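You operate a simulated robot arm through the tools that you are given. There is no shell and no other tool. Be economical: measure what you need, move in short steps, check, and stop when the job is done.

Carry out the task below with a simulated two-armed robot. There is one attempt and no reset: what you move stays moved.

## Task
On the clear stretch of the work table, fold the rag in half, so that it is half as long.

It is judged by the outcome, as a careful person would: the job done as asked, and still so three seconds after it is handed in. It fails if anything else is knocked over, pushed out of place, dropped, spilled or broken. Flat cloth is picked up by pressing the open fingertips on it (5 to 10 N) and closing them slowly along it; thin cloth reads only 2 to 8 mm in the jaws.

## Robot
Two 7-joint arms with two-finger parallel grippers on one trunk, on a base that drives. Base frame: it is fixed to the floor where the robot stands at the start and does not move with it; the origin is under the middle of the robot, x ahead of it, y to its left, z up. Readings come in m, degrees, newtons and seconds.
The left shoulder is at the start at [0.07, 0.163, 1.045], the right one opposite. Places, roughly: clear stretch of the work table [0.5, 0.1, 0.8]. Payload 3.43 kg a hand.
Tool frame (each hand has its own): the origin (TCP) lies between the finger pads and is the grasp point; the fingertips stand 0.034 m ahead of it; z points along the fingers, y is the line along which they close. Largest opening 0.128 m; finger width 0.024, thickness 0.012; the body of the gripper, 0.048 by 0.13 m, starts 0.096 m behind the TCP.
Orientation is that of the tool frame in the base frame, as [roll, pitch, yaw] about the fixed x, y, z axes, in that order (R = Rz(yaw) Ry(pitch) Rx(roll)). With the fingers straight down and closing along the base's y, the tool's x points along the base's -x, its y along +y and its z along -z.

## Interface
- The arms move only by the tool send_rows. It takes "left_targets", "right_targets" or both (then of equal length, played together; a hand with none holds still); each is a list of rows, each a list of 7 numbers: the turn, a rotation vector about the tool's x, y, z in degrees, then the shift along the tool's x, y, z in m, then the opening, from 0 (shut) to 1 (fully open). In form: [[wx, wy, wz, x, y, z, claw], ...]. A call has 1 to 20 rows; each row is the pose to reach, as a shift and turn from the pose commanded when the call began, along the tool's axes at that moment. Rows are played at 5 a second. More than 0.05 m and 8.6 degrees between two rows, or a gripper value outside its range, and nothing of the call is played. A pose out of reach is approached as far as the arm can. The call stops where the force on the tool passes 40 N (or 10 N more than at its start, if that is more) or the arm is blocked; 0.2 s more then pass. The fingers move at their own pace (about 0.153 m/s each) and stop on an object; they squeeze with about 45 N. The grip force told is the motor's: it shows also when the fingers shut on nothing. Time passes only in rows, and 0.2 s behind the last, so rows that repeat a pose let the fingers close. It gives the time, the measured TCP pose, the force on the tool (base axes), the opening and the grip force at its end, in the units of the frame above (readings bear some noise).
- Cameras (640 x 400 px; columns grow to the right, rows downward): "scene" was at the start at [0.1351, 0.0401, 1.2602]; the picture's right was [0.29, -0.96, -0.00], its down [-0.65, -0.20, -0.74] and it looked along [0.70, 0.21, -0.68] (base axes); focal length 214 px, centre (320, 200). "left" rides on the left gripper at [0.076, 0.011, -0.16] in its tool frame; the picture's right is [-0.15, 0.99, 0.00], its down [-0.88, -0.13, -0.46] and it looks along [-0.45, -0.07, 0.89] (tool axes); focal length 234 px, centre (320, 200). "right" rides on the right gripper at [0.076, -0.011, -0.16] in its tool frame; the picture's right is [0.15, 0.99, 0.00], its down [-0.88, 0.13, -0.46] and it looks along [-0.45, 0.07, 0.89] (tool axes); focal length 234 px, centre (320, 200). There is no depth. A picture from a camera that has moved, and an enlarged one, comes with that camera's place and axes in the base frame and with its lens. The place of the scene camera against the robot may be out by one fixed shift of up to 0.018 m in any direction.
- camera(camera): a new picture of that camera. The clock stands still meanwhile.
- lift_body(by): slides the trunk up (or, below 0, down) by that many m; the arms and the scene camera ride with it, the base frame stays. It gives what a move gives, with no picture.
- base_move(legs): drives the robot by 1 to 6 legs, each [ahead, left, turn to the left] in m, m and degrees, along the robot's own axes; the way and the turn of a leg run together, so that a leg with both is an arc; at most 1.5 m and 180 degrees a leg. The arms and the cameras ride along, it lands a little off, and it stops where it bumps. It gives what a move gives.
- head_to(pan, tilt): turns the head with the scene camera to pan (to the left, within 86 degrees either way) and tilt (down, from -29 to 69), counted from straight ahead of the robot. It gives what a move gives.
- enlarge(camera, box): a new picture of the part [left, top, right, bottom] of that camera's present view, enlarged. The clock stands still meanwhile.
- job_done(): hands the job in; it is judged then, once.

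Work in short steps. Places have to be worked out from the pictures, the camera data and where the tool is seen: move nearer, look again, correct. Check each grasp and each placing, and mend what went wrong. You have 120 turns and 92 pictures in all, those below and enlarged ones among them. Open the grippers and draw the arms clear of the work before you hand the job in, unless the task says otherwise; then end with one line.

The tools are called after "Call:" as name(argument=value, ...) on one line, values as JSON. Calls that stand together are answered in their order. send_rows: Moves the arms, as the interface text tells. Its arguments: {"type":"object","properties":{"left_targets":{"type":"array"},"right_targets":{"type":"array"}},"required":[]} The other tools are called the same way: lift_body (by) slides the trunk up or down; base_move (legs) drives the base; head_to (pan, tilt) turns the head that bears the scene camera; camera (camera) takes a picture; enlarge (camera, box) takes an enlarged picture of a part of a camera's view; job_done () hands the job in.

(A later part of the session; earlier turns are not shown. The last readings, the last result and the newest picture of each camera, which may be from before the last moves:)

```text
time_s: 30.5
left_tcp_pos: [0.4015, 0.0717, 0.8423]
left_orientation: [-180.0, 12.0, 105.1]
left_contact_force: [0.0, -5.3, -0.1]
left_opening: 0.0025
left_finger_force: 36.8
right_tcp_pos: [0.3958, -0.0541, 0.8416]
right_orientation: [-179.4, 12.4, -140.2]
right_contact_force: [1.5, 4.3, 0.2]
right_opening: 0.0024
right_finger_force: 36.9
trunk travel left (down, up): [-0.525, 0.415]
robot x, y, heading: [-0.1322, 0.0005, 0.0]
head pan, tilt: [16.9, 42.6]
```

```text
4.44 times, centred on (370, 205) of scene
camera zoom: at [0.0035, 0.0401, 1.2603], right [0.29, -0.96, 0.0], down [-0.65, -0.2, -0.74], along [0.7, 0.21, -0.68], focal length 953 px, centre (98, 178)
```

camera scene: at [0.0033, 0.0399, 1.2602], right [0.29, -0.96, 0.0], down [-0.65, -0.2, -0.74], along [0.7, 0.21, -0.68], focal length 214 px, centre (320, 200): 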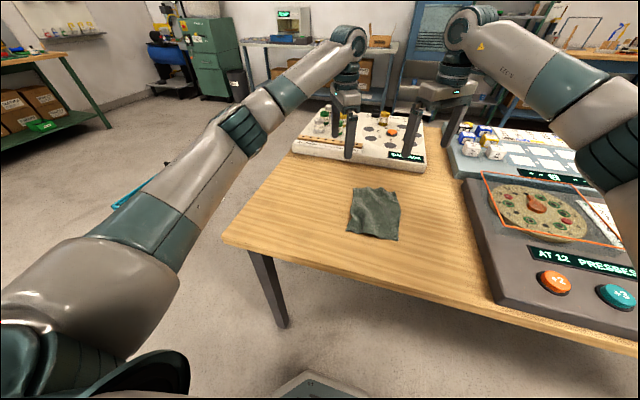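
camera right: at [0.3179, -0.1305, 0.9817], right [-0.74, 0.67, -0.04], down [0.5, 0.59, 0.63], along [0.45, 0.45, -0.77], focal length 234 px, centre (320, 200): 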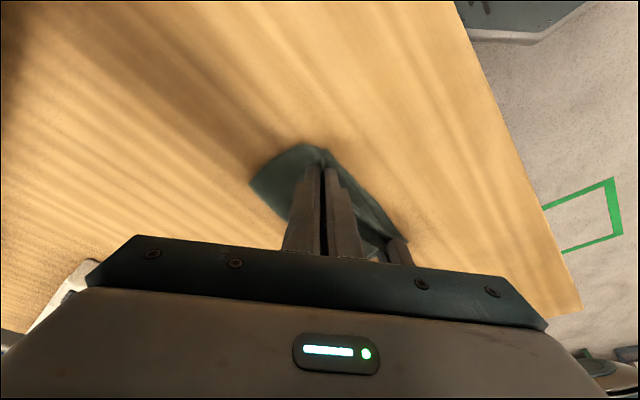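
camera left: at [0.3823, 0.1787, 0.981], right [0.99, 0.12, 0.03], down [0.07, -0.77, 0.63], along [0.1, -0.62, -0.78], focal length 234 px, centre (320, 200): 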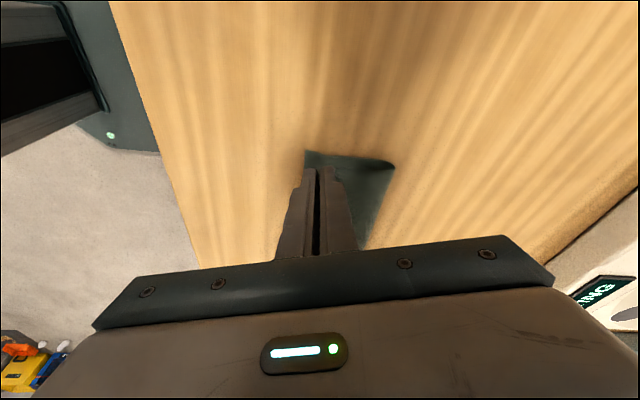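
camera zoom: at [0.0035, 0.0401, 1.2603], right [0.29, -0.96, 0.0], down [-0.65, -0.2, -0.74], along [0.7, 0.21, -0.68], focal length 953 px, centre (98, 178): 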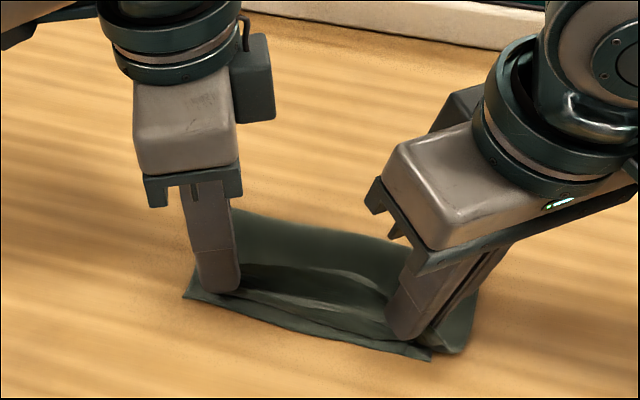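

The hem is near the opposite edge; the hands stretch the cloth slightly (±5 N), so I ease the right hand inward 5 mm, lower 4 mm, and then open slowly.

Call:
send_rows(left_targets=[[0, 0, 0, 0.0004, 0, 0.002, 0], [0, 0, 0, 0.0008, 0, 0.0039, 0], [0, 0, 0, 0.0008, 0, 0.0039, 0.03], [0, 0, 0, 0.0008, 0, 0.0039, 0.06], [0, 0, 0, 0.0008, 0, 0.0039, 0.09], [0, 0, 0, 0.0008, 0, 0.0039, 0.12], [0, 0, 0, 0.0008, 0, 0.0039, 0.15], [0, 0, 0, 0.0008, 0, 0.0039, 0.18], [0, 0, 0, 0.0008, 0, 0.0039, 0.18]], right_targets=[[0, 0, 0, -0.0012, 0.002, 0.0023, 0], [0, 0, 0, -0.0023, 0.0038, 0.0046, 0], [0, 0, 0, -0.0023, 0.0038, 0.0046, 0.03], [0, 0, 0, -0.0023, 0.0038, 0.0046, 0.06], [0, 0, 0, -0.0023, 0.0038, 0.0046, 0.09], [0, 0, 0, -0.0023, 0.0038, 0.0046, 0.12], [0, 0, 0, -0.0023, 0.0038, 0.0046, 0.15], [0, 0, 0, -0.0023, 0.0038, 0.0046, 0.18], [0, 0, 0, -0.0023, 0.0038, 0.0046, 0.18]])

Call:
enlarge(camera="scene", box=[300, 160, 440, 250])

Call:
camera(camera="left")

Call:
camera(camera="right")

```text
time_s: 32.5
left_tcp_pos: [0.4002, 0.0718, 0.8395]
left_orientation: [-180.0, 12.0, 104.9]
left_contact_force: [-0.3, 1.0, 0.4]
left_opening: 0.0231
left_finger_force: 0.1
right_tcp_pos: [0.3952, -0.0472, 0.8387]
right_orientation: [-179.4, 12.5, -140.4]
right_contact_force: [-1.7, 3.2, 13.4]
right_opening: 0.021
right_finger_force: 0.0
trunk travel left (down, up): [-0.525, 0.415]
robot x, y, heading: [-0.1296, -0.0027, -0.0]
head pan, tilt: [16.9, 42.6]
```

```text
4.44 times, centred on (370, 205) of scene
camera zoom: at [0.0021, 0.0407, 1.2604], right [0.29, -0.96, 0.0], down [-0.65, -0.2, -0.74], along [0.71, 0.21, -0.68], focal length 953 px, centre (98, 178)
```

zoom: 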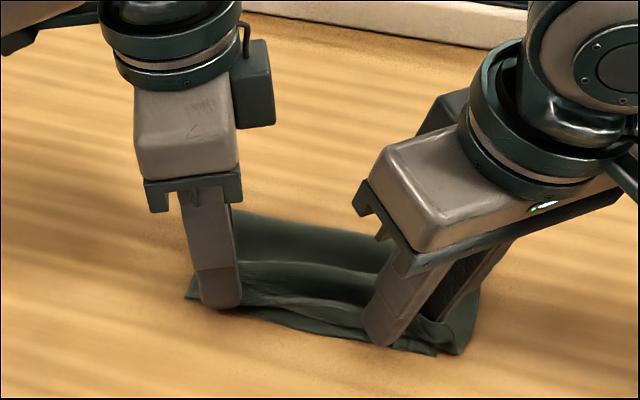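

```text
58 pictures are left
camera left: at [0.3816, 0.1786, 0.9778], right [0.99, 0.12, 0.03], down [0.07, -0.77, 0.63], along [0.1, -0.62, -0.78], focal length 234 px, centre (320, 200)
```

left: 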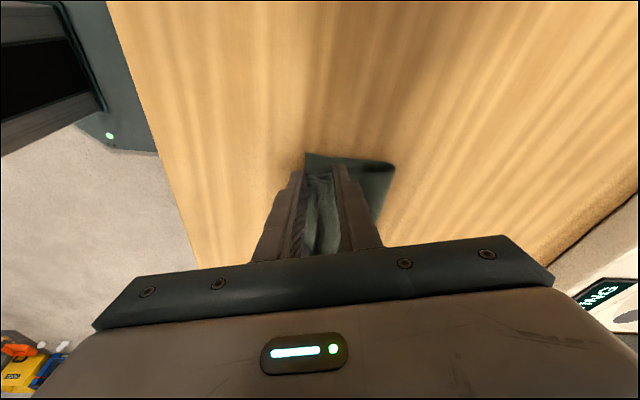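

```text
57 pictures are left
camera right: at [0.3174, -0.1247, 0.9787], right [-0.74, 0.67, -0.04], down [0.5, 0.59, 0.63], along [0.45, 0.45, -0.77], focal length 234 px, centre (320, 200)
```

right: 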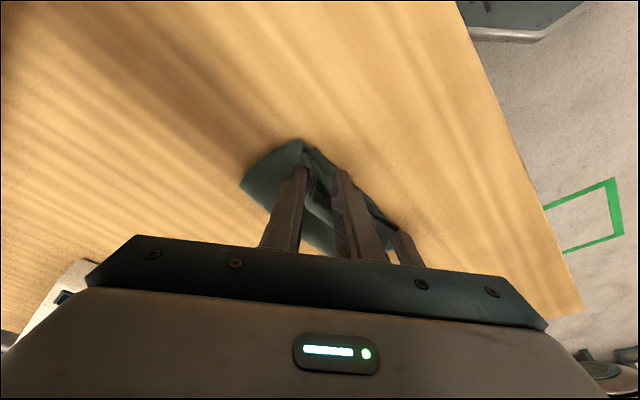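

Released on both sides; draw both hands straight back along their fingers and look.

Call:
send_rows(left_targets=[[0, 0, 0, 0, 0, -0.01, 0.18], [0, 0, 0, 0, 0, -0.03, 0.18], [0, 0, 0, 0, 0, -0.06, 0.18], [0, 0, 0, 0.02, 0, -0.1, 0.18], [0, 0, 0, 0.04, 0, -0.13, 0.18]], right_targets=[[0, 0, 0, 0, 0, -0.01, 0.18], [0, 0, 0, 0, 0, -0.03, 0.18], [0, 0, 0, 0, 0, -0.06, 0.18], [0, 0, 0, 0, -0.03, -0.1, 0.18], [0, 0, 0, 0, -0.06, -0.13, 0.18]])

Call:
enlarge(camera="scene", box=[300, 160, 440, 250])

Call:
camera(camera="left")

Call:
camera(camera="right")

```text
time_s: 33.7
left_tcp_pos: [0.3813, 0.1352, 0.9591]
left_orientation: [179.9, 12.1, 105.0]
left_contact_force: [0.0, -0.3, -0.4]
left_opening: 0.023
left_finger_force: 0.0
right_tcp_pos: [0.4113, -0.1118, 0.9644]
right_orientation: [-179.3, 12.4, -140.2]
right_contact_force: [0.4, 0.2, 0.2]
right_opening: 0.0233
right_finger_force: 0.1
trunk travel left (down, up): [-0.525, 0.415]
robot x, y, heading: [-0.1319, 0.0001, -0.0]
head pan, tilt: [16.9, 42.6]
```

```text
4.44 times, centred on (370, 205) of scene
camera zoom: at [0.0027, 0.0402, 1.2602], right [0.29, -0.96, 0.0], down [-0.65, -0.2, -0.74], along [0.7, 0.21, -0.68], focal length 953 px, centre (98, 178)
```

zoom: 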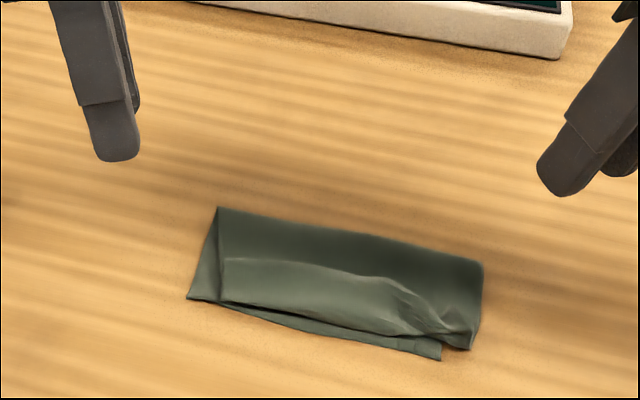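

```text
55 pictures are left
camera left: at [0.3637, 0.241, 1.098], right [0.99, 0.12, 0.03], down [0.07, -0.77, 0.63], along [0.1, -0.62, -0.78], focal length 234 px, centre (320, 200)
```

left: 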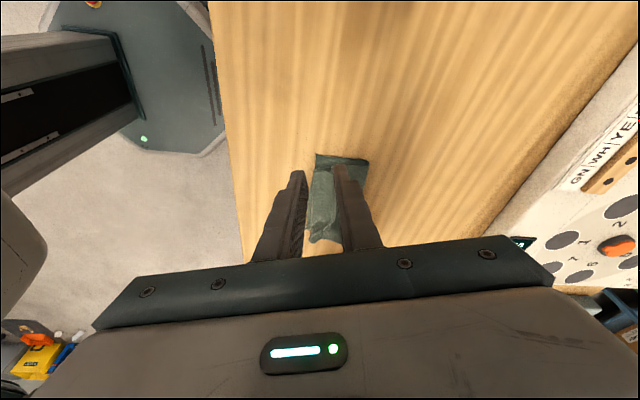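

```text
54 pictures are left
camera right: at [0.3335, -0.189, 1.1046], right [-0.74, 0.67, -0.04], down [0.5, 0.59, 0.63], along [0.45, 0.45, -0.77], focal length 234 px, centre (320, 200)
```

right: 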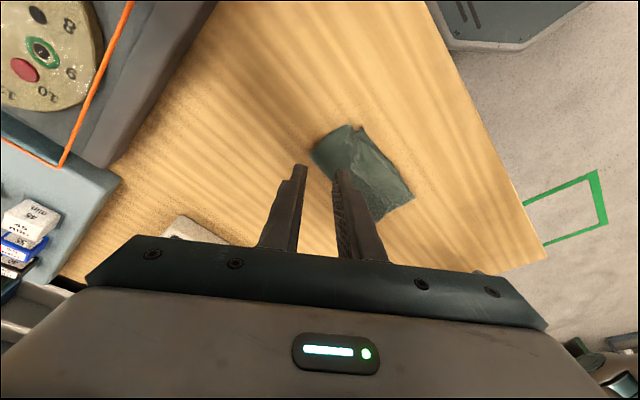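

The rag is folded with the hem about on the near edge and the sides within ~1.5 cm. I draw the hands further clear, then inspect closely.

Call:
send_rows(left_targets=[[0, 0, 0, 0.03, 0, -0.03, 0.18], [0, 0, 0, 0.06, 0, -0.06, 0.18], [0, 0, 0, 0.09, 0, -0.08, 0.18], [0, 0, 0, 0.09, 0, -0.08, 0.18]], right_targets=[[0, 0, 0, 0.01, -0.03, -0.03, 0.18], [0, 0, 0, 0.03, -0.05, -0.06, 0.18], [0, 0, 0, 0.05, -0.07, -0.08, 0.18], [0, 0, 0, 0.05, -0.07, -0.08, 0.18]])

Call:
enlarge(camera="scene", box=[320, 190, 420, 250])

Call:
enlarge(camera="right", box=[280, 90, 480, 215])

Call:
enlarge(camera="left", box=[260, 120, 420, 260])

```text
time_s: 34.7
left_tcp_pos: [0.3553, 0.2371, 1.0195]
left_orientation: [-179.9, 12.0, 105.0]
left_contact_force: [-0.3, 0.8, 0.1]
left_opening: 0.0229
left_finger_force: 0.0
right_tcp_pos: [0.4048, -0.2071, 1.0337]
right_orientation: [-179.4, 12.3, -140.2]
right_contact_force: [0.4, 0.4, -0.3]
right_opening: 0.0228
right_finger_force: 0.0
trunk travel left (down, up): [-0.525, 0.415]
robot x, y, heading: [-0.1319, -0.002, 0.0]
head pan, tilt: [16.9, 42.6]
```

```text
6.40 times, centred on (370, 220) of scene
camera zoom: at [0.0043, 0.04, 1.2601], right [0.29, -0.96, 0.0], down [-0.65, -0.2, -0.74], along [0.7, 0.21, -0.68], focal length 1373 px, centre (0, 72)
```

zoom: 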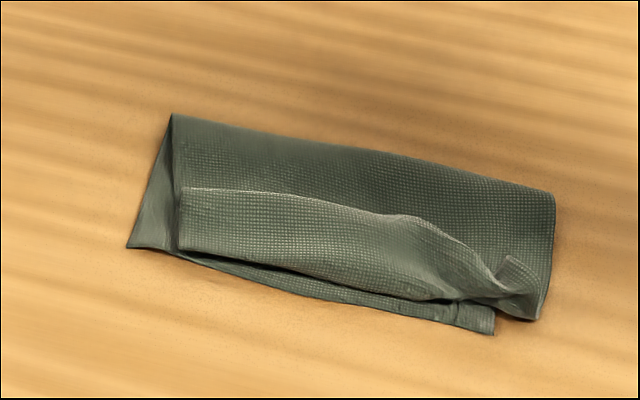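

```text
3.20 times, centred on (380, 152) of right
camera zoom: at [0.3272, -0.284, 1.1739], right [-0.74, 0.67, -0.04], down [0.5, 0.59, 0.63], along [0.45, 0.45, -0.77], focal length 749 px, centre (128, 352)
```

zoom: 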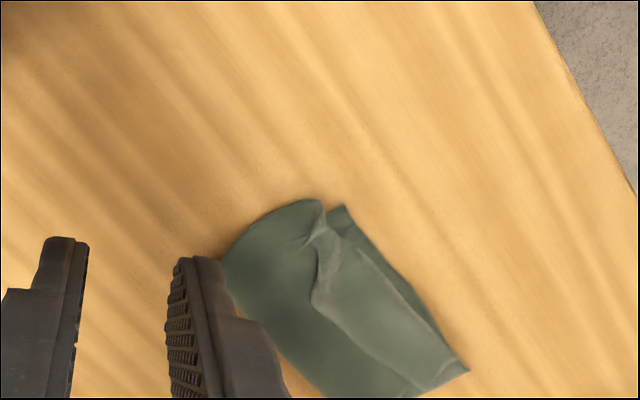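

```text
2.86 times, centred on (340, 190) of left
camera zoom: at [0.3372, 0.3433, 1.1577], right [0.99, 0.12, 0.03], down [0.07, -0.77, 0.63], along [0.1, -0.62, -0.78], focal length 669 px, centre (263, 229)
```

zoom: 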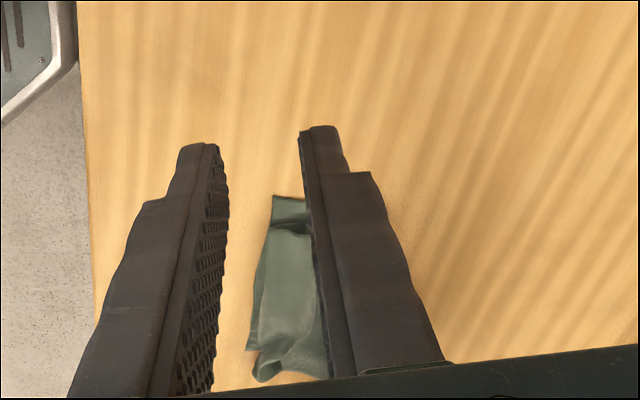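

The light strip on top may be the hem turned back on itself. I open the left hand fully and look from nearer above.

Call:
send_rows(left_targets=[[0, 0, 0, -0.03, 0.03, 0.02, 1], [0, 0, 0, -0.05, 0.06, 0.04, 1], [0, 0, 0, -0.05, 0.08, 0.06, 1], [0, 0, 0, -0.05, 0.08, 0.06, 1], [0, 0, 0, -0.05, 0.08, 0.06, 1]])

Call:
enlarge(camera="left", box=[230, 80, 410, 260])

```text
time_s: 35.9
left_tcp_pos: [0.4481, 0.2004, 0.9689]
left_orientation: [-179.8, 12.1, 105.0]
left_contact_force: [0.2, 0.1, 0.5]
left_opening: 0.1279
left_finger_force: 0.1
right_tcp_pos: [0.4035, -0.2064, 1.0334]
right_orientation: [-179.2, 12.3, -140.4]
right_contact_force: [-0.1, -1.0, 0.5]
right_opening: 0.0231
right_finger_force: 0.1
trunk travel left (down, up): [-0.525, 0.415]
robot x, y, heading: [-0.1282, 0.0019, 0.2]
head pan, tilt: [16.9, 42.6]
```

```text
2.22 times, centred on (320, 170) of left
camera zoom: at [0.431, 0.3055, 1.1073], right [0.99, 0.12, 0.03], down [0.07, -0.77, 0.63], along [0.1, -0.62, -0.78], focal length 520 px, centre (320, 267)
```

zoom: 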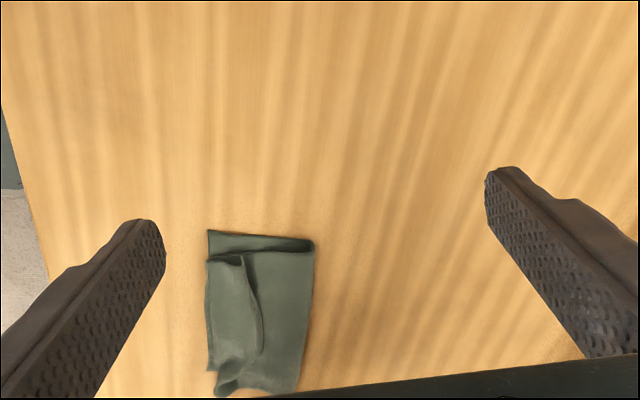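

The hem is indeed turned back ~4 cm and the crease sits at x≈0.464 instead of 0.485: I overshot the grip end point. The cure is to grab the upper layer where it overhangs at the right, reopen and refold. I bring the right hand closer to see that overhang, and back the left hand off.

Call:
send_rows(right_targets=[[0, 0, 0, -0.0135, 0.0125, 0.0335, 0.6], [0, 0, 0, -0.027, 0.025, 0.067, 1], [0, 0, 0, -0.04, 0.0375, 0.1, 1], [0, 0, 0, -0.0538, 0.05, 0.125, 1], [0, 0, 0, -0.0538, 0.05, 0.125, 1]])

Call:
camera(camera="right")

Call:
enlarge(camera="right", box=[220, 60, 440, 220])

```text
time_s: 37.1
left_tcp_pos: [0.4485, 0.1984, 0.9701]
left_orientation: [-179.9, 12.0, 104.9]
left_contact_force: [0.1, 0.5, -0.8]
left_opening: 0.1278
left_finger_force: 0.2
right_tcp_pos: [0.4367, -0.1205, 0.9222]
right_orientation: [-179.4, 12.4, -140.4]
right_contact_force: [0.2, 0.1, 0.5]
right_opening: 0.1281
right_finger_force: 0.1
trunk travel left (down, up): [-0.525, 0.415]
robot x, y, heading: [-0.1352, -0.004, -0.1]
head pan, tilt: [16.9, 42.6]
```

```text
49 pictures are left
camera right: at [0.359, -0.1965, 1.0634], right [-0.74, 0.67, -0.04], down [0.5, 0.59, 0.63], along [0.45, 0.45, -0.77], focal length 234 px, centre (320, 200)
```

right: 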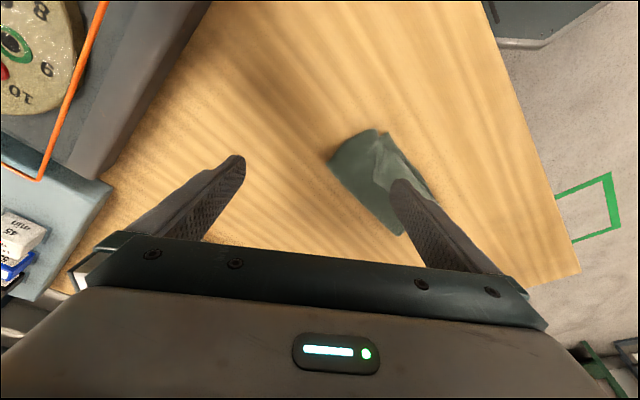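

```text
2.50 times, centred on (330, 140) of right
camera zoom: at [0.359, -0.1965, 1.0634], right [-0.74, 0.67, -0.04], down [0.5, 0.59, 0.63], along [0.45, 0.45, -0.77], focal length 585 px, centre (295, 350)
```

zoom: 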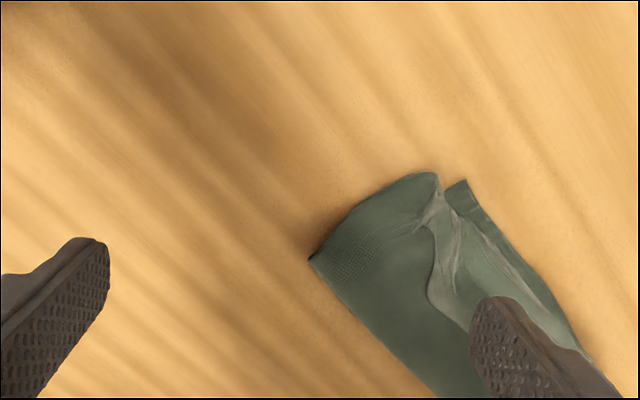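

The upper layer overhangs the right side by up to ~1.7 cm near (0.395, −0.08). I turn the right hand to close along y and stage it there, just above.

Call:
send_rows(right_targets=[[1.66, 0, 7.8, 0.002, 0.012, 0.005, 0.6], [3.3, 0, 15.6, 0.005, 0.025, 0.012, 0.28], [5, 0, 23.5, 0.008, 0.038, 0.02, 0.28], [6.6, 0, 31.3, 0.01, 0.05, 0.03, 0.28], [8.3, 0, 39.1, 0.0127, 0.0633, 0.0505, 0.28], [8.3, 0, 39.1, 0.0127, 0.0633, 0.0505, 0.28]])

Call:
camera(camera="right")

Call:
enlarge(camera="scene", box=[300, 160, 440, 250])

```text
time_s: 38.5
left_tcp_pos: [0.4478, 0.1986, 0.9695]
left_orientation: [180.0, 12.2, 104.9]
left_contact_force: [-0.6, -0.3, 0.4]
left_opening: 0.128
left_finger_force: 0.1
right_tcp_pos: [0.3952, -0.0734, 0.8688]
right_orientation: [-179.8, 12.8, 179.4]
right_contact_force: [0.7, 0.6, 0.1]
right_opening: 0.0358
right_finger_force: 0.1
trunk travel left (down, up): [-0.525, 0.415]
robot x, y, heading: [-0.1321, 0.0014, 0.1]
head pan, tilt: [16.9, 42.6]
```

```text
47 pictures are left
camera right: at [0.286, -0.0829, 1.0092], right [-0.13, 0.99, -0.04], down [0.76, 0.13, 0.64], along [0.64, 0.06, -0.77], focal length 234 px, centre (320, 200)
```

right: 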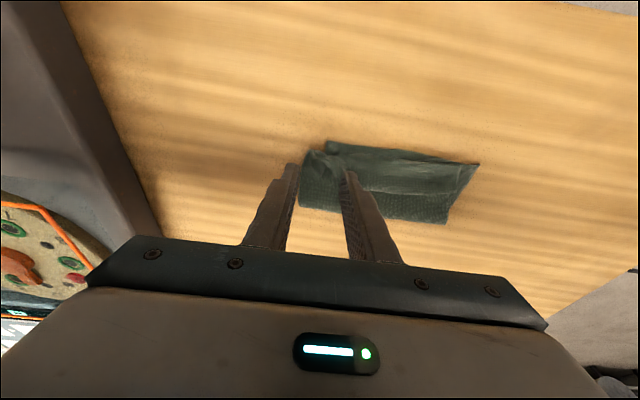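

```text
4.44 times, centred on (370, 205) of scene
camera zoom: at [0.0032, 0.0399, 1.2603], right [0.29, -0.96, 0.0], down [-0.65, -0.2, -0.74], along [0.7, 0.21, -0.68], focal length 953 px, centre (98, 178)
```

zoom: 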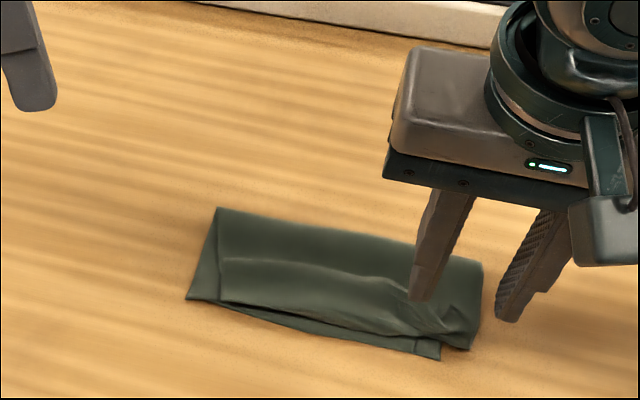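

Placement is good: outer finger off the right edge, inner on the upper layer. Lower gently.

Call:
send_rows(right_targets=[[0, 0, 0, 0.0044, 0, 0.0195, 0.28], [0, 0, 0, 0.0055, 0, 0.0244, 0.28], [0, 0, 0, 0.0062, 0, 0.0275, 0.28], [0, 0, 0, 0.0066, 0, 0.0293, 0.28]])

```text
time_s: 39.5
left_tcp_pos: [0.4494, 0.1987, 0.97]
left_orientation: [-180.0, 12.1, 105.0]
left_contact_force: [-0.7, 0.3, 0.9]
left_opening: 0.128
left_finger_force: 0.0
right_tcp_pos: [0.3945, -0.0729, 0.8385]
right_orientation: [-179.7, 12.6, 179.7]
right_contact_force: [0.6, -0.9, 0.3]
right_opening: 0.0358
right_finger_force: 0.1
trunk travel left (down, up): [-0.525, 0.415]
robot x, y, heading: [-0.1345, 0.0029, -0.2]
head pan, tilt: [16.9, 42.6]
```

Call:
send_rows(right_targets=[[0, 0, 0, 0.0002, 0, 0.001, 0.28], [0, 0, 0, 0.0004, 0, 0.0017, 0.28]])

```text
time_s: 40.1
left_tcp_pos: [0.4475, 0.1987, 0.9698]
left_orientation: [-179.9, 12.1, 104.9]
left_contact_force: [-0.8, 0.2, -0.2]
left_opening: 0.1278
left_finger_force: 0.0
right_tcp_pos: [0.3947, -0.0716, 0.8386]
right_orientation: [-179.8, 12.7, 179.7]
right_contact_force: [1.3, -0.6, 6.5]
right_opening: 0.0356
right_finger_force: 0.0
trunk travel left (down, up): [-0.525, 0.415]
robot x, y, heading: [-0.1291, -0.0006, -0.0]
head pan, tilt: [16.9, 42.6]
```

Contact at 6.5 N; close slowly, then lift 3 cm to see what is held.

Call:
send_rows(right_targets=[[0, 0, 0, 0, 0, 0, 0.25], [0, 0, 0, 0, 0, 0, 0.22], [0, 0, 0, 0, 0, 0, 0.19], [0, 0, 0, 0, 0, 0, 0.16], [0, 0, 0, 0, 0, 0, 0.13], [0, 0, 0, 0, 0, 0, 0.1], [0, 0, 0, 0, 0, 0, 0.07], [0, 0, 0, 0, 0, 0, 0.04], [0, 0, 0, 0, 0, 0, 0], [0, 0, 0, 0, 0, 0, 0], [0, 0, 0, -0.003, 0, -0.015, 0], [0, 0, 0, -0.008, 0, -0.03, 0]])

Call:
enlarge(camera="scene", box=[300, 160, 440, 250])

Call:
enlarge(camera="left", box=[230, 80, 410, 260])

```text
time_s: 42.7
left_tcp_pos: [0.4486, 0.1997, 0.9698]
left_orientation: [-180.0, 12.1, 105.0]
left_contact_force: [-0.2, 0.1, 0.5]
left_opening: 0.1281
left_finger_force: 0.0
right_tcp_pos: [0.3939, -0.0728, 0.8672]
right_orientation: [-179.6, 12.6, 179.7]
right_contact_force: [-1.0, 0.6, -0.2]
right_opening: 0.0025
right_finger_force: 37.9
trunk travel left (down, up): [-0.525, 0.415]
robot x, y, heading: [-0.131, 0.0018, 0.1]
head pan, tilt: [16.9, 42.6]
```

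```text
4.44 times, centred on (370, 205) of scene
camera zoom: at [0.0031, 0.0403, 1.2601], right [0.29, -0.96, 0.0], down [-0.65, -0.2, -0.74], along [0.7, 0.21, -0.68], focal length 953 px, centre (98, 178)
```

zoom: 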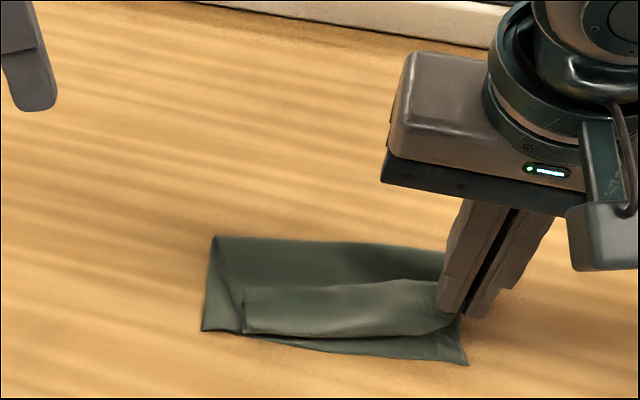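

```text
2.22 times, centred on (320, 170) of left
camera zoom: at [0.4305, 0.3055, 1.1076], right [0.99, 0.12, 0.03], down [0.07, -0.77, 0.63], along [0.1, -0.62, -0.78], focal length 520 px, centre (320, 267)
```

zoom: 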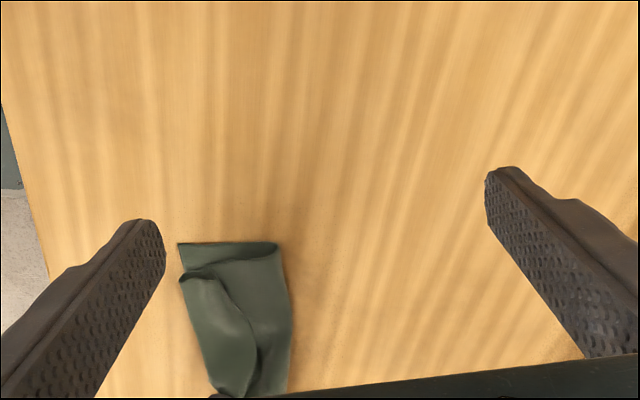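

The right hand holds only the upper layer; the rag slid ~2 cm toward me but is intact. I swing this corner back over to +x to reopen the fold.

Call:
send_rows(right_targets=[[0, 0, 0, -0.0142, 0, -0.0173, 0], [0, 0, 0, -0.0381, 0, -0.0324, 0], [0, 0, 0, -0.0647, 0, -0.0367, 0], [0, 0, 0, -0.0887, 0, -0.0292, 0], [0, 0, 0, -0.1109, 0, -0.014, 0], [0, 0, 0, -0.1268, 0, 0.006, 0], [0, 0, 0, -0.1366, 0, 0.0308, 0], [0, 0, 0, -0.1424, 0, 0.048, 0], [0, 0, 0, -0.1424, 0, 0.048, 0]])

Call:
enlarge(camera="scene", box=[300, 140, 460, 250])

Call:
enlarge(camera="left", box=[230, 80, 410, 260])

```text
time_s: 44.7
left_tcp_pos: [0.4486, 0.1993, 0.9694]
left_orientation: [-180.0, 12.1, 105.0]
left_contact_force: [0.0, 0.8, 0.5]
left_opening: 0.128
left_finger_force: 0.1
right_tcp_pos: [0.5455, -0.0721, 0.8524]
right_orientation: [-179.9, 12.6, 179.6]
right_contact_force: [-1.1, -0.4, -0.2]
right_opening: 0.0028
right_finger_force: 37.4
trunk travel left (down, up): [-0.525, 0.415]
robot x, y, heading: [-0.1315, -0.0021, -0.1]
head pan, tilt: [16.9, 42.6]
```

```text
3.64 times, centred on (380, 195) of scene
camera zoom: at [0.0032, 0.0402, 1.2603], right [0.29, -0.96, 0.0], down [-0.65, -0.2, -0.74], along [0.7, 0.21, -0.68], focal length 780 px, centre (102, 218)
```

zoom: 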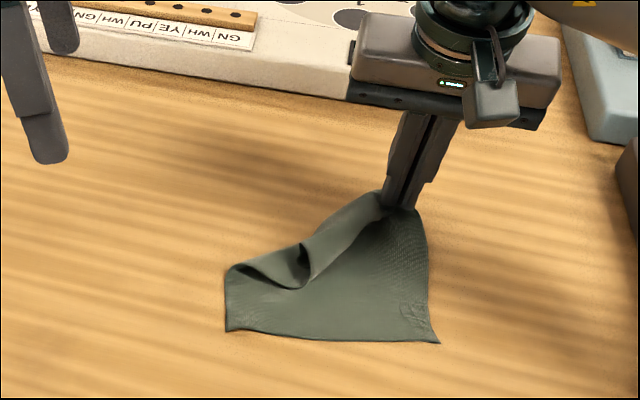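

```text
2.22 times, centred on (320, 170) of left
camera zoom: at [0.4306, 0.3054, 1.1077], right [0.99, 0.12, 0.03], down [0.07, -0.77, 0.63], along [0.1, -0.62, -0.78], focal length 520 px, centre (320, 267)
```

zoom: 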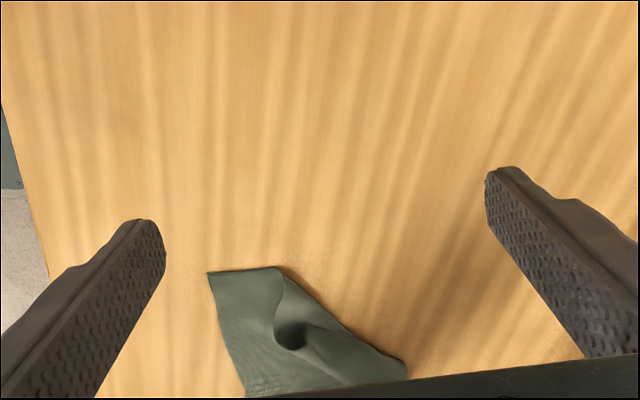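

The right half has reopened; the far-left corner is still curled under. I raise the right corner higher so the left corner hangs free and unrolls.

Call:
send_rows(right_targets=[[0, 0, 0, -0.004, 0, -0.0195, 0], [0, 0, 0, -0.009, 0, -0.039, 0], [0, 0, 0, -0.013, 0, -0.0585, 0], [0, 0, 0, -0.018, 0, -0.078, 0], [0, 0, 0, -0.022, 0, -0.098, 0], [0, 0, 0, -0.027, 0, -0.117, 0], [0, 0, 0, -0.027, 0, -0.117, 0]])

Call:
enlarge(camera="scene", box=[300, 140, 460, 250])

Call:
camera(camera="left")

```text
time_s: 46.3
left_tcp_pos: [0.4488, 0.1992, 0.9702]
left_orientation: [180.0, 12.1, 105.1]
left_contact_force: [0.6, 0.4, -0.8]
left_opening: 0.1279
left_finger_force: 0.0
right_tcp_pos: [0.5473, -0.0714, 0.9728]
right_orientation: [-179.7, 12.5, 179.7]
right_contact_force: [0.0, 0.6, 0.2]
right_opening: 0.0029
right_finger_force: 37.2
trunk travel left (down, up): [-0.525, 0.415]
robot x, y, heading: [-0.1342, -0.0017, -0.1]
head pan, tilt: [16.9, 42.6]
```

```text
3.64 times, centred on (380, 195) of scene
camera zoom: at [0.0037, 0.04, 1.2602], right [0.29, -0.96, 0.0], down [-0.65, -0.2, -0.74], along [0.7, 0.21, -0.68], focal length 780 px, centre (102, 218)
```

zoom: 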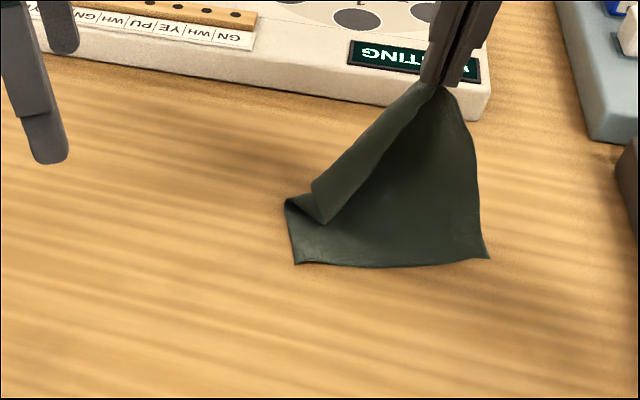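

```text
40 pictures are left
camera left: at [0.431, 0.3053, 1.1075], right [0.99, 0.12, 0.03], down [0.07, -0.77, 0.63], along [0.1, -0.62, -0.78], focal length 234 px, centre (320, 200)
```

left: 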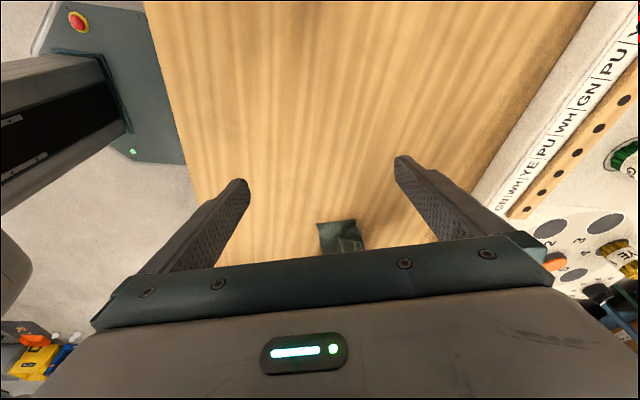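

The far-left hem still hangs turned inward. I lift the rag higher so gravity straightens it.

Call:
send_rows(right_targets=[[0, 0, 0, -0.004, 0, -0.0195, 0], [0, 0, 0, -0.009, 0, -0.039, 0], [0, 0, 0, -0.013, 0, -0.0585, 0], [0, 0, 0, -0.018, 0, -0.078, 0], [0, 0, 0, -0.022, 0, -0.098, 0], [0, 0, 0, -0.027, 0, -0.117, 0], [0, 0, 0, -0.027, 0, -0.117, 0]])

Call:
enlarge(camera="scene", box=[260, 80, 500, 250])

```text
time_s: 47.9
left_tcp_pos: [0.4487, 0.1996, 0.9688]
left_orientation: [-180.0, 12.0, 105.1]
left_contact_force: [0.5, -1.0, 0.5]
left_opening: 0.1281
left_finger_force: 0.0
right_tcp_pos: [0.547, -0.0717, 1.0924]
right_orientation: [-179.8, 12.5, 179.6]
right_contact_force: [-0.1, 0.8, -0.4]
right_opening: 0.0029
right_finger_force: 37.5
trunk travel left (down, up): [-0.525, 0.415]
robot x, y, heading: [-0.1347, 0.001, 0.0]
head pan, tilt: [16.9, 42.6]
```

```text
2.35 times, centred on (380, 165) of scene
camera zoom: at [0.0037, 0.04, 1.2602], right [0.29, -0.96, 0.0], down [-0.65, -0.2, -0.74], along [0.7, 0.21, -0.68], focal length 505 px, centre (179, 282)
```

zoom: 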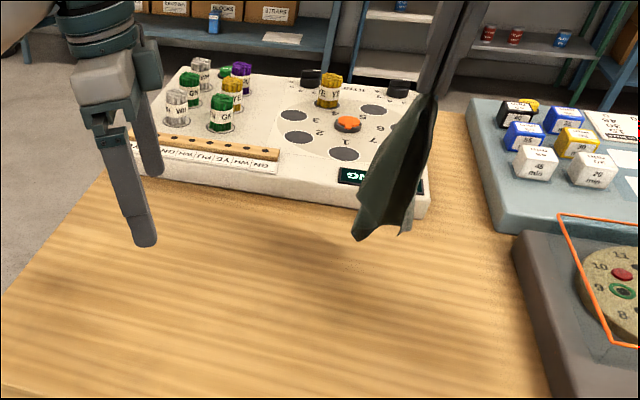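

The rag hangs free. I zoom in to identify corners.

Call:
enlarge(camera="scene", box=[375, 105, 455, 185])

Call:
camera(camera="right")

```text
5.00 times, centred on (415, 145) of scene
camera zoom: at [0.0037, 0.04, 1.2602], right [0.29, -0.96, 0.0], down [-0.65, -0.2, -0.74], along [0.7, 0.21, -0.68], focal length 1072 px, centre (-155, 475)
```

zoom: 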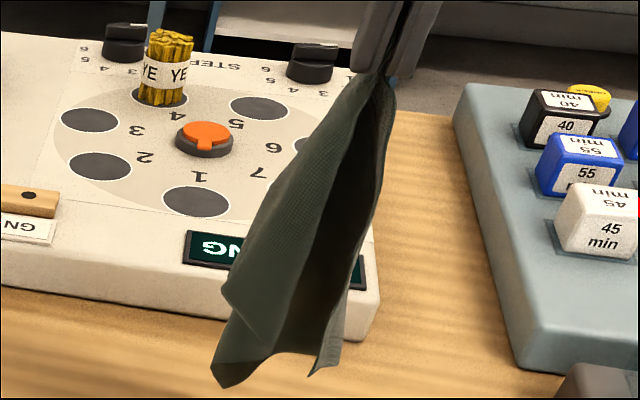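

```text
37 pictures are left
camera right: at [0.4378, -0.0815, 1.2323], right [-0.14, 0.99, -0.04], down [0.76, 0.13, 0.64], along [0.63, 0.06, -0.77], focal length 234 px, centre (320, 200)
```

right: 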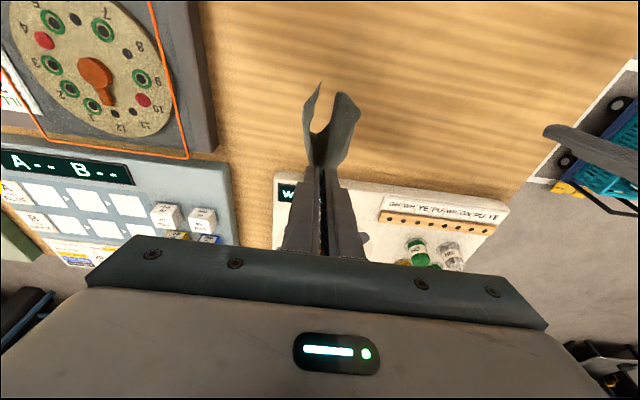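

The hem has unrolled in the air: near edge at the bottom, far-left corner at about (0.53, −0.03, 0.945). I bring the left hand in, tilted 45°, open, to straddle that corner so both far corners are held.

Call:
send_rows(left_targets=[[0, -8.25, 0, -0.02, 0.003, -0.015, 1], [0, -16.5, 0, -0.05, 0.006, -0.025, 1], [0, -24.75, 0, -0.08, 0.009, -0.03, 1], [0, -33, 0, -0.115, 0.013, -0.03, 1], [0, -33, 0, -0.15, 0.0173, -0.028, 1], [0, -33, 0, -0.1766, 0.0173, -0.0268, 1], [0, -33, 0, -0.1766, 0.0173, -0.0268, 1]])

Call:
camera(camera="left")

Call:
enlarge(camera="scene", box=[340, 85, 460, 190])

```text
time_s: 49.5
left_tcp_pos: [0.5092, 0.0411, 1.0324]
left_orientation: [-180.0, 45.1, 105.2]
left_contact_force: [0.0, 0.0, 0.6]
left_opening: 0.1282
left_finger_force: 0.0
right_tcp_pos: [0.5463, -0.071, 1.0926]
right_orientation: [-179.8, 12.7, 179.7]
right_contact_force: [-0.8, -0.6, -0.3]
right_opening: 0.003
right_finger_force: 37.3
trunk travel left (down, up): [-0.525, 0.415]
robot x, y, heading: [-0.1305, 0.0021, -0.1]
head pan, tilt: [16.9, 42.6]
```

```text
36 pictures are left
camera left: at [0.4757, 0.2052, 1.089], right [0.98, 0.16, 0.1], down [-0.05, -0.32, 0.95], along [0.18, -0.93, -0.31], focal length 234 px, centre (320, 200)
```

left: 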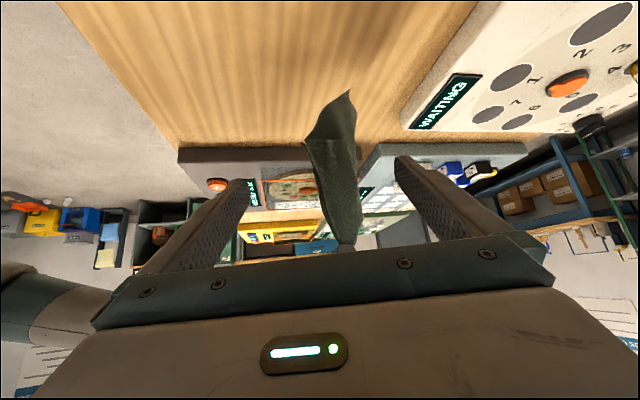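

```text
3.81 times, centred on (400, 138) of scene
camera zoom: at [0.0033, 0.0405, 1.2602], right [0.29, -0.96, 0.0], down [-0.65, -0.2, -0.74], along [0.7, 0.21, -0.68], focal length 817 px, centre (15, 438)
```

zoom: 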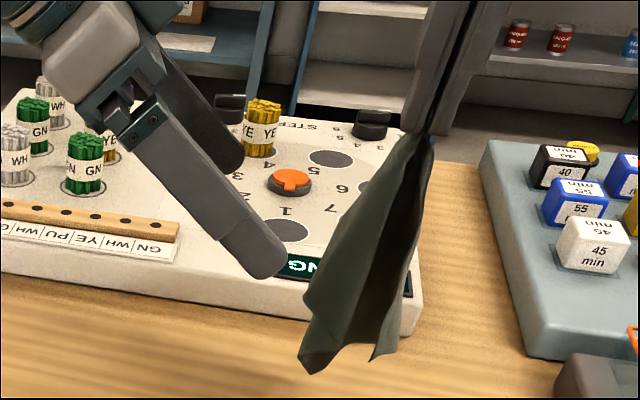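

Triangulating both views: far-left corner ≈(0.507, −0.010, 0.955), near-left corner ≈(0.585, −0.04, 0.844). I advance the left hand along its fingers to straddle the corner.

Call:
send_rows(left_targets=[[0, 0, 0, 0.004, -0.003, 0.03, 1], [0, 0, 0, 0.008, -0.006, 0.06, 1], [0, 0, 0, 0.0122, -0.0084, 0.0896, 1], [0, 0, 0, 0.0122, -0.0084, 0.0896, 1]])

Call:
camera(camera="left")

Call:
enlarge(camera="scene", box=[340, 85, 460, 190])

```text
time_s: 50.5
left_tcp_pos: [0.5163, -0.0137, 0.9586]
left_orientation: [180.0, 45.1, 105.1]
left_contact_force: [0.3, -1.0, 1.0]
left_opening: 0.1281
left_finger_force: 0.1
right_tcp_pos: [0.5458, -0.0705, 1.0919]
right_orientation: [-179.9, 12.6, 179.7]
right_contact_force: [0.5, -0.3, 0.1]
right_opening: 0.0027
right_finger_force: 37.3
trunk travel left (down, up): [-0.525, 0.415]
robot x, y, heading: [-0.1319, -0.0013, -0.0]
head pan, tilt: [16.9, 42.6]
```

```text
34 pictures are left
camera left: at [0.4824, 0.1497, 1.0163], right [0.98, 0.16, 0.1], down [-0.05, -0.32, 0.95], along [0.18, -0.93, -0.31], focal length 234 px, centre (320, 200)
```

left: 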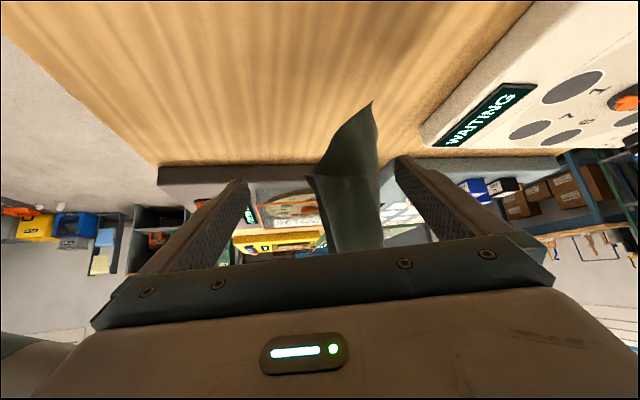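

```text
3.81 times, centred on (400, 138) of scene
camera zoom: at [0.0031, 0.0405, 1.2603], right [0.29, -0.96, 0.0], down [-0.65, -0.2, -0.74], along [0.7, 0.21, -0.68], focal length 817 px, centre (15, 438)
```

zoom: 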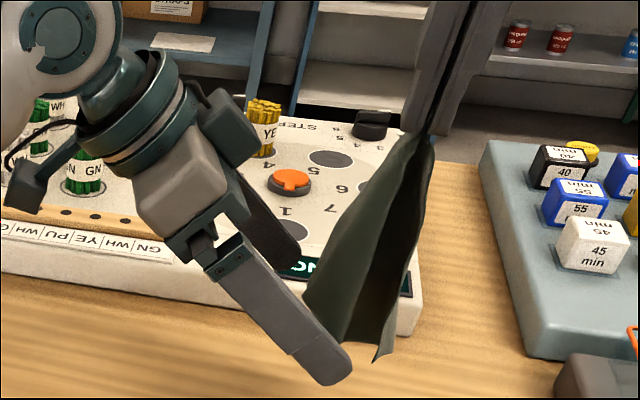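

The corner is between the fingers. Close slowly and check.

Call:
send_rows(left_targets=[[0, 0, 0, 0, 0, 0, 0.85], [0, 0, 0, 0, 0, 0, 0.7], [0, 0, 0, 0, 0, 0, 0.55], [0, 0, 0, 0, 0, 0, 0.4], [0, 0, 0, 0, 0, 0, 0.3], [0, 0, 0, 0, 0, 0, 0.2], [0, 0, 0, 0, 0, 0, 0.1], [0, 0, 0, 0, 0, 0, 0], [0, 0, 0, 0, 0, 0, 0]])

Call:
camera(camera="left")

Call:
enlarge(camera="scene", box=[340, 85, 460, 190])

```text
time_s: 52.5
left_tcp_pos: [0.5159, -0.0136, 0.9586]
left_orientation: [-179.9, 45.1, 105.1]
left_contact_force: [0.8, -0.9, -0.5]
left_opening: 0.0015
left_finger_force: 36.3
right_tcp_pos: [0.5462, -0.07, 1.0917]
right_orientation: [-179.8, 12.6, 179.5]
right_contact_force: [0.0, 0.0, 0.1]
right_opening: 0.0028
right_finger_force: 37.2
trunk travel left (down, up): [-0.525, 0.415]
robot x, y, heading: [-0.1326, -0.0006, -0.4]
head pan, tilt: [16.9, 42.6]
```

```text
32 pictures are left
camera left: at [0.4825, 0.1495, 1.0164], right [0.98, 0.16, 0.1], down [-0.05, -0.32, 0.95], along [0.18, -0.93, -0.31], focal length 234 px, centre (320, 200)
```

left: 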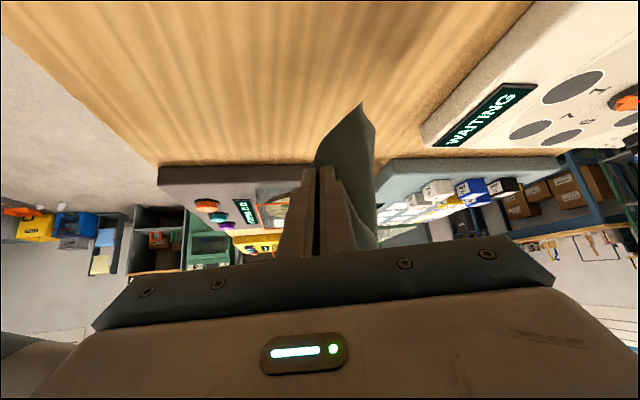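

```text
3.81 times, centred on (400, 138) of scene
camera zoom: at [0.0034, 0.0402, 1.2602], right [0.29, -0.96, 0.0], down [-0.65, -0.2, -0.74], along [0.7, 0.21, -0.68], focal length 817 px, centre (15, 438)
```

zoom: 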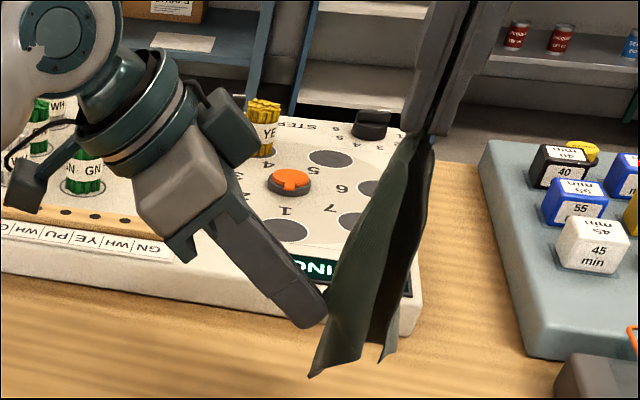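

A 1.5 mm reading may be a single layer; I test by drawing the left hand a little outward and up.

Call:
send_rows(left_targets=[[0, 0, 0, 0, 0, -0.015, 0], [0, 0, 0, 0, 0, -0.03, 0], [0, 0, 0, 0, 0, -0.045, 0], [0, 0, 0, 0, 0, -0.045, 0]])

Call:
enlarge(camera="scene", box=[340, 85, 460, 190])

```text
time_s: 53.5
left_tcp_pos: [0.5075, 0.0171, 0.9916]
left_orientation: [-179.9, 44.9, 105.0]
left_contact_force: [-0.2, -0.7, 0.4]
left_opening: 0.0016
left_finger_force: 36.4
right_tcp_pos: [0.5473, -0.0708, 1.0913]
right_orientation: [-179.8, 12.5, 179.6]
right_contact_force: [0.4, -0.5, -0.3]
right_opening: 0.0026
right_finger_force: 37.1
trunk travel left (down, up): [-0.525, 0.415]
robot x, y, heading: [-0.1308, -0.0045, 0.0]
head pan, tilt: [16.9, 42.6]
```

```text
3.81 times, centred on (400, 138) of scene
camera zoom: at [0.0036, 0.04, 1.2602], right [0.29, -0.96, 0.0], down [-0.65, -0.2, -0.74], along [0.7, 0.21, -0.68], focal length 817 px, centre (15, 438)
```

zoom: 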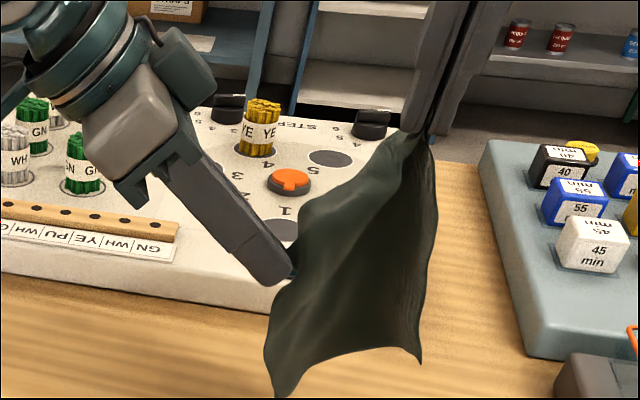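

Excellent: the left hand holds the far-left corner and the rag is open. I move both hands so the rag hangs with its near edge just above the table at x≈0.41.

Call:
send_rows(left_targets=[[0, 0, 0, 0.0059, -0.0105, -0.0098, 0], [0, 0, 0, 0.0118, -0.021, -0.0196, 0], [0, 0, 0, 0.0177, -0.0315, -0.0294, 0], [0, 0, 0, 0.0236, -0.042, -0.0392, 0], [0, 0, 0, 0.0294, -0.0524, -0.0489, 0], [0, 0, 0, 0.0353, -0.0629, -0.0587, 0], [0, 0, 0, 0.0412, -0.0734, -0.0685, 0], [0, 0, 0, 0.0471, -0.0839, -0.0783, 0], [0, 0, 0, 0.0471, -0.0839, -0.0783, 0]], right_targets=[[0, 0, 0, 0.0203, 0.002, 0.0081, 0], [0, 0, 0, 0.0406, 0.004, 0.0162, 0], [0, 0, 0, 0.0609, 0.006, 0.0243, 0], [0, 0, 0, 0.0812, 0.008, 0.0325, 0], [0, 0, 0, 0.1014, 0.01, 0.0406, 0], [0, 0, 0, 0.1217, 0.012, 0.0487, 0], [0, 0, 0, 0.142, 0.014, 0.0568, 0], [0, 0, 0, 0.1623, 0.016, 0.0649, 0], [0, 0, 0, 0.1623, 0.016, 0.0649, 0]])

Call:
enlarge(camera="scene", box=[260, 110, 480, 270])

```text
time_s: 55.5
left_tcp_pos: [0.4019, 0.0794, 1.0147]
left_orientation: [-179.9, 45.0, 105.0]
left_contact_force: [-0.1, -3.4, -2.5]
left_opening: 0.0019
left_finger_force: 36.4
right_tcp_pos: [0.4031, -0.0534, 0.9939]
right_orientation: [-179.8, 12.6, 179.6]
right_contact_force: [0.2, 4.5, 2.1]
right_opening: 0.003
right_finger_force: 37.9
trunk travel left (down, up): [-0.525, 0.415]
robot x, y, heading: [-0.1305, -0.0, 0.0]
head pan, tilt: [16.9, 42.6]
```

```text
2.50 times, centred on (370, 190) of scene
camera zoom: at [0.0037, 0.04, 1.2602], right [0.29, -0.96, 0.0], down [-0.65, -0.2, -0.74], along [0.7, 0.21, -0.68], focal length 536 px, centre (195, 225)
```

zoom: 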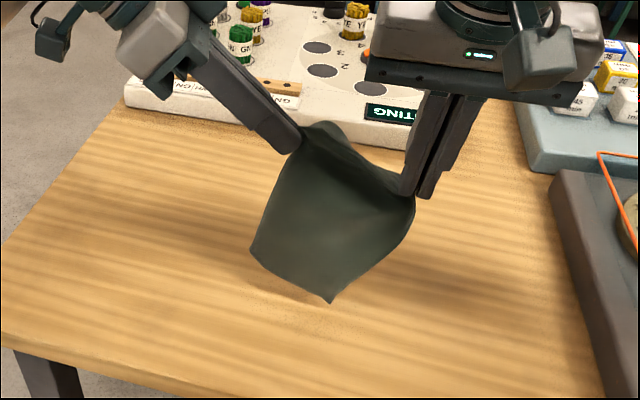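

The sheet hangs slanted toward the left and slightly taut; I raise the right hand 3 cm, lower the left 2 cm and ease them together to level the near edge.

Call:
send_rows(left_targets=[[0, 0, 0, 0.005, -0.0008, 0.009, 0], [0, 0, 0, 0.01, -0.0016, 0.0182, 0], [0, 0, 0, 0.01, -0.0016, 0.0182, 0]], right_targets=[[0, 0, 0, -0.0033, 0, -0.0147, 0], [0, 0, 0, -0.0066, 0, -0.0293, 0], [0, 0, 0, -0.0066, 0, -0.0293, 0]])

Call:
enlarge(camera="scene", box=[260, 110, 480, 270])

```text
time_s: 56.3
left_tcp_pos: [0.4028, 0.074, 0.9953]
left_orientation: [-180.0, 45.1, 105.0]
left_contact_force: [-0.6, -0.2, -0.3]
left_opening: 0.0018
left_finger_force: 36.5
right_tcp_pos: [0.4031, -0.0555, 1.0244]
right_orientation: [-179.8, 12.5, 179.6]
right_contact_force: [0.2, 0.2, -0.5]
right_opening: 0.0029
right_finger_force: 37.8
trunk travel left (down, up): [-0.525, 0.415]
robot x, y, heading: [-0.1333, 0.0009, 0.0]
head pan, tilt: [16.9, 42.6]
```

```text
2.50 times, centred on (370, 190) of scene
camera zoom: at [0.0035, 0.0401, 1.2602], right [0.29, -0.96, 0.0], down [-0.65, -0.2, -0.74], along [0.7, 0.21, -0.68], focal length 536 px, centre (195, 225)
```

zoom: 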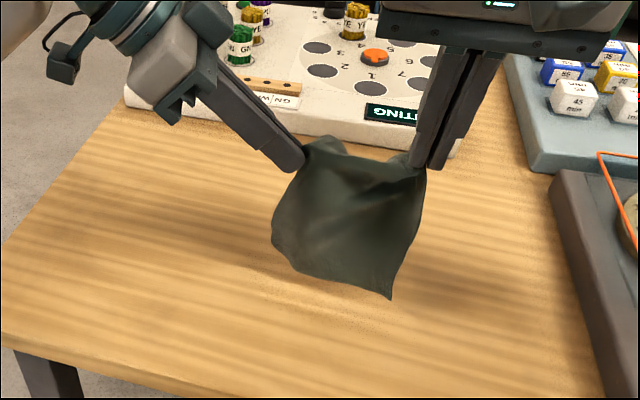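

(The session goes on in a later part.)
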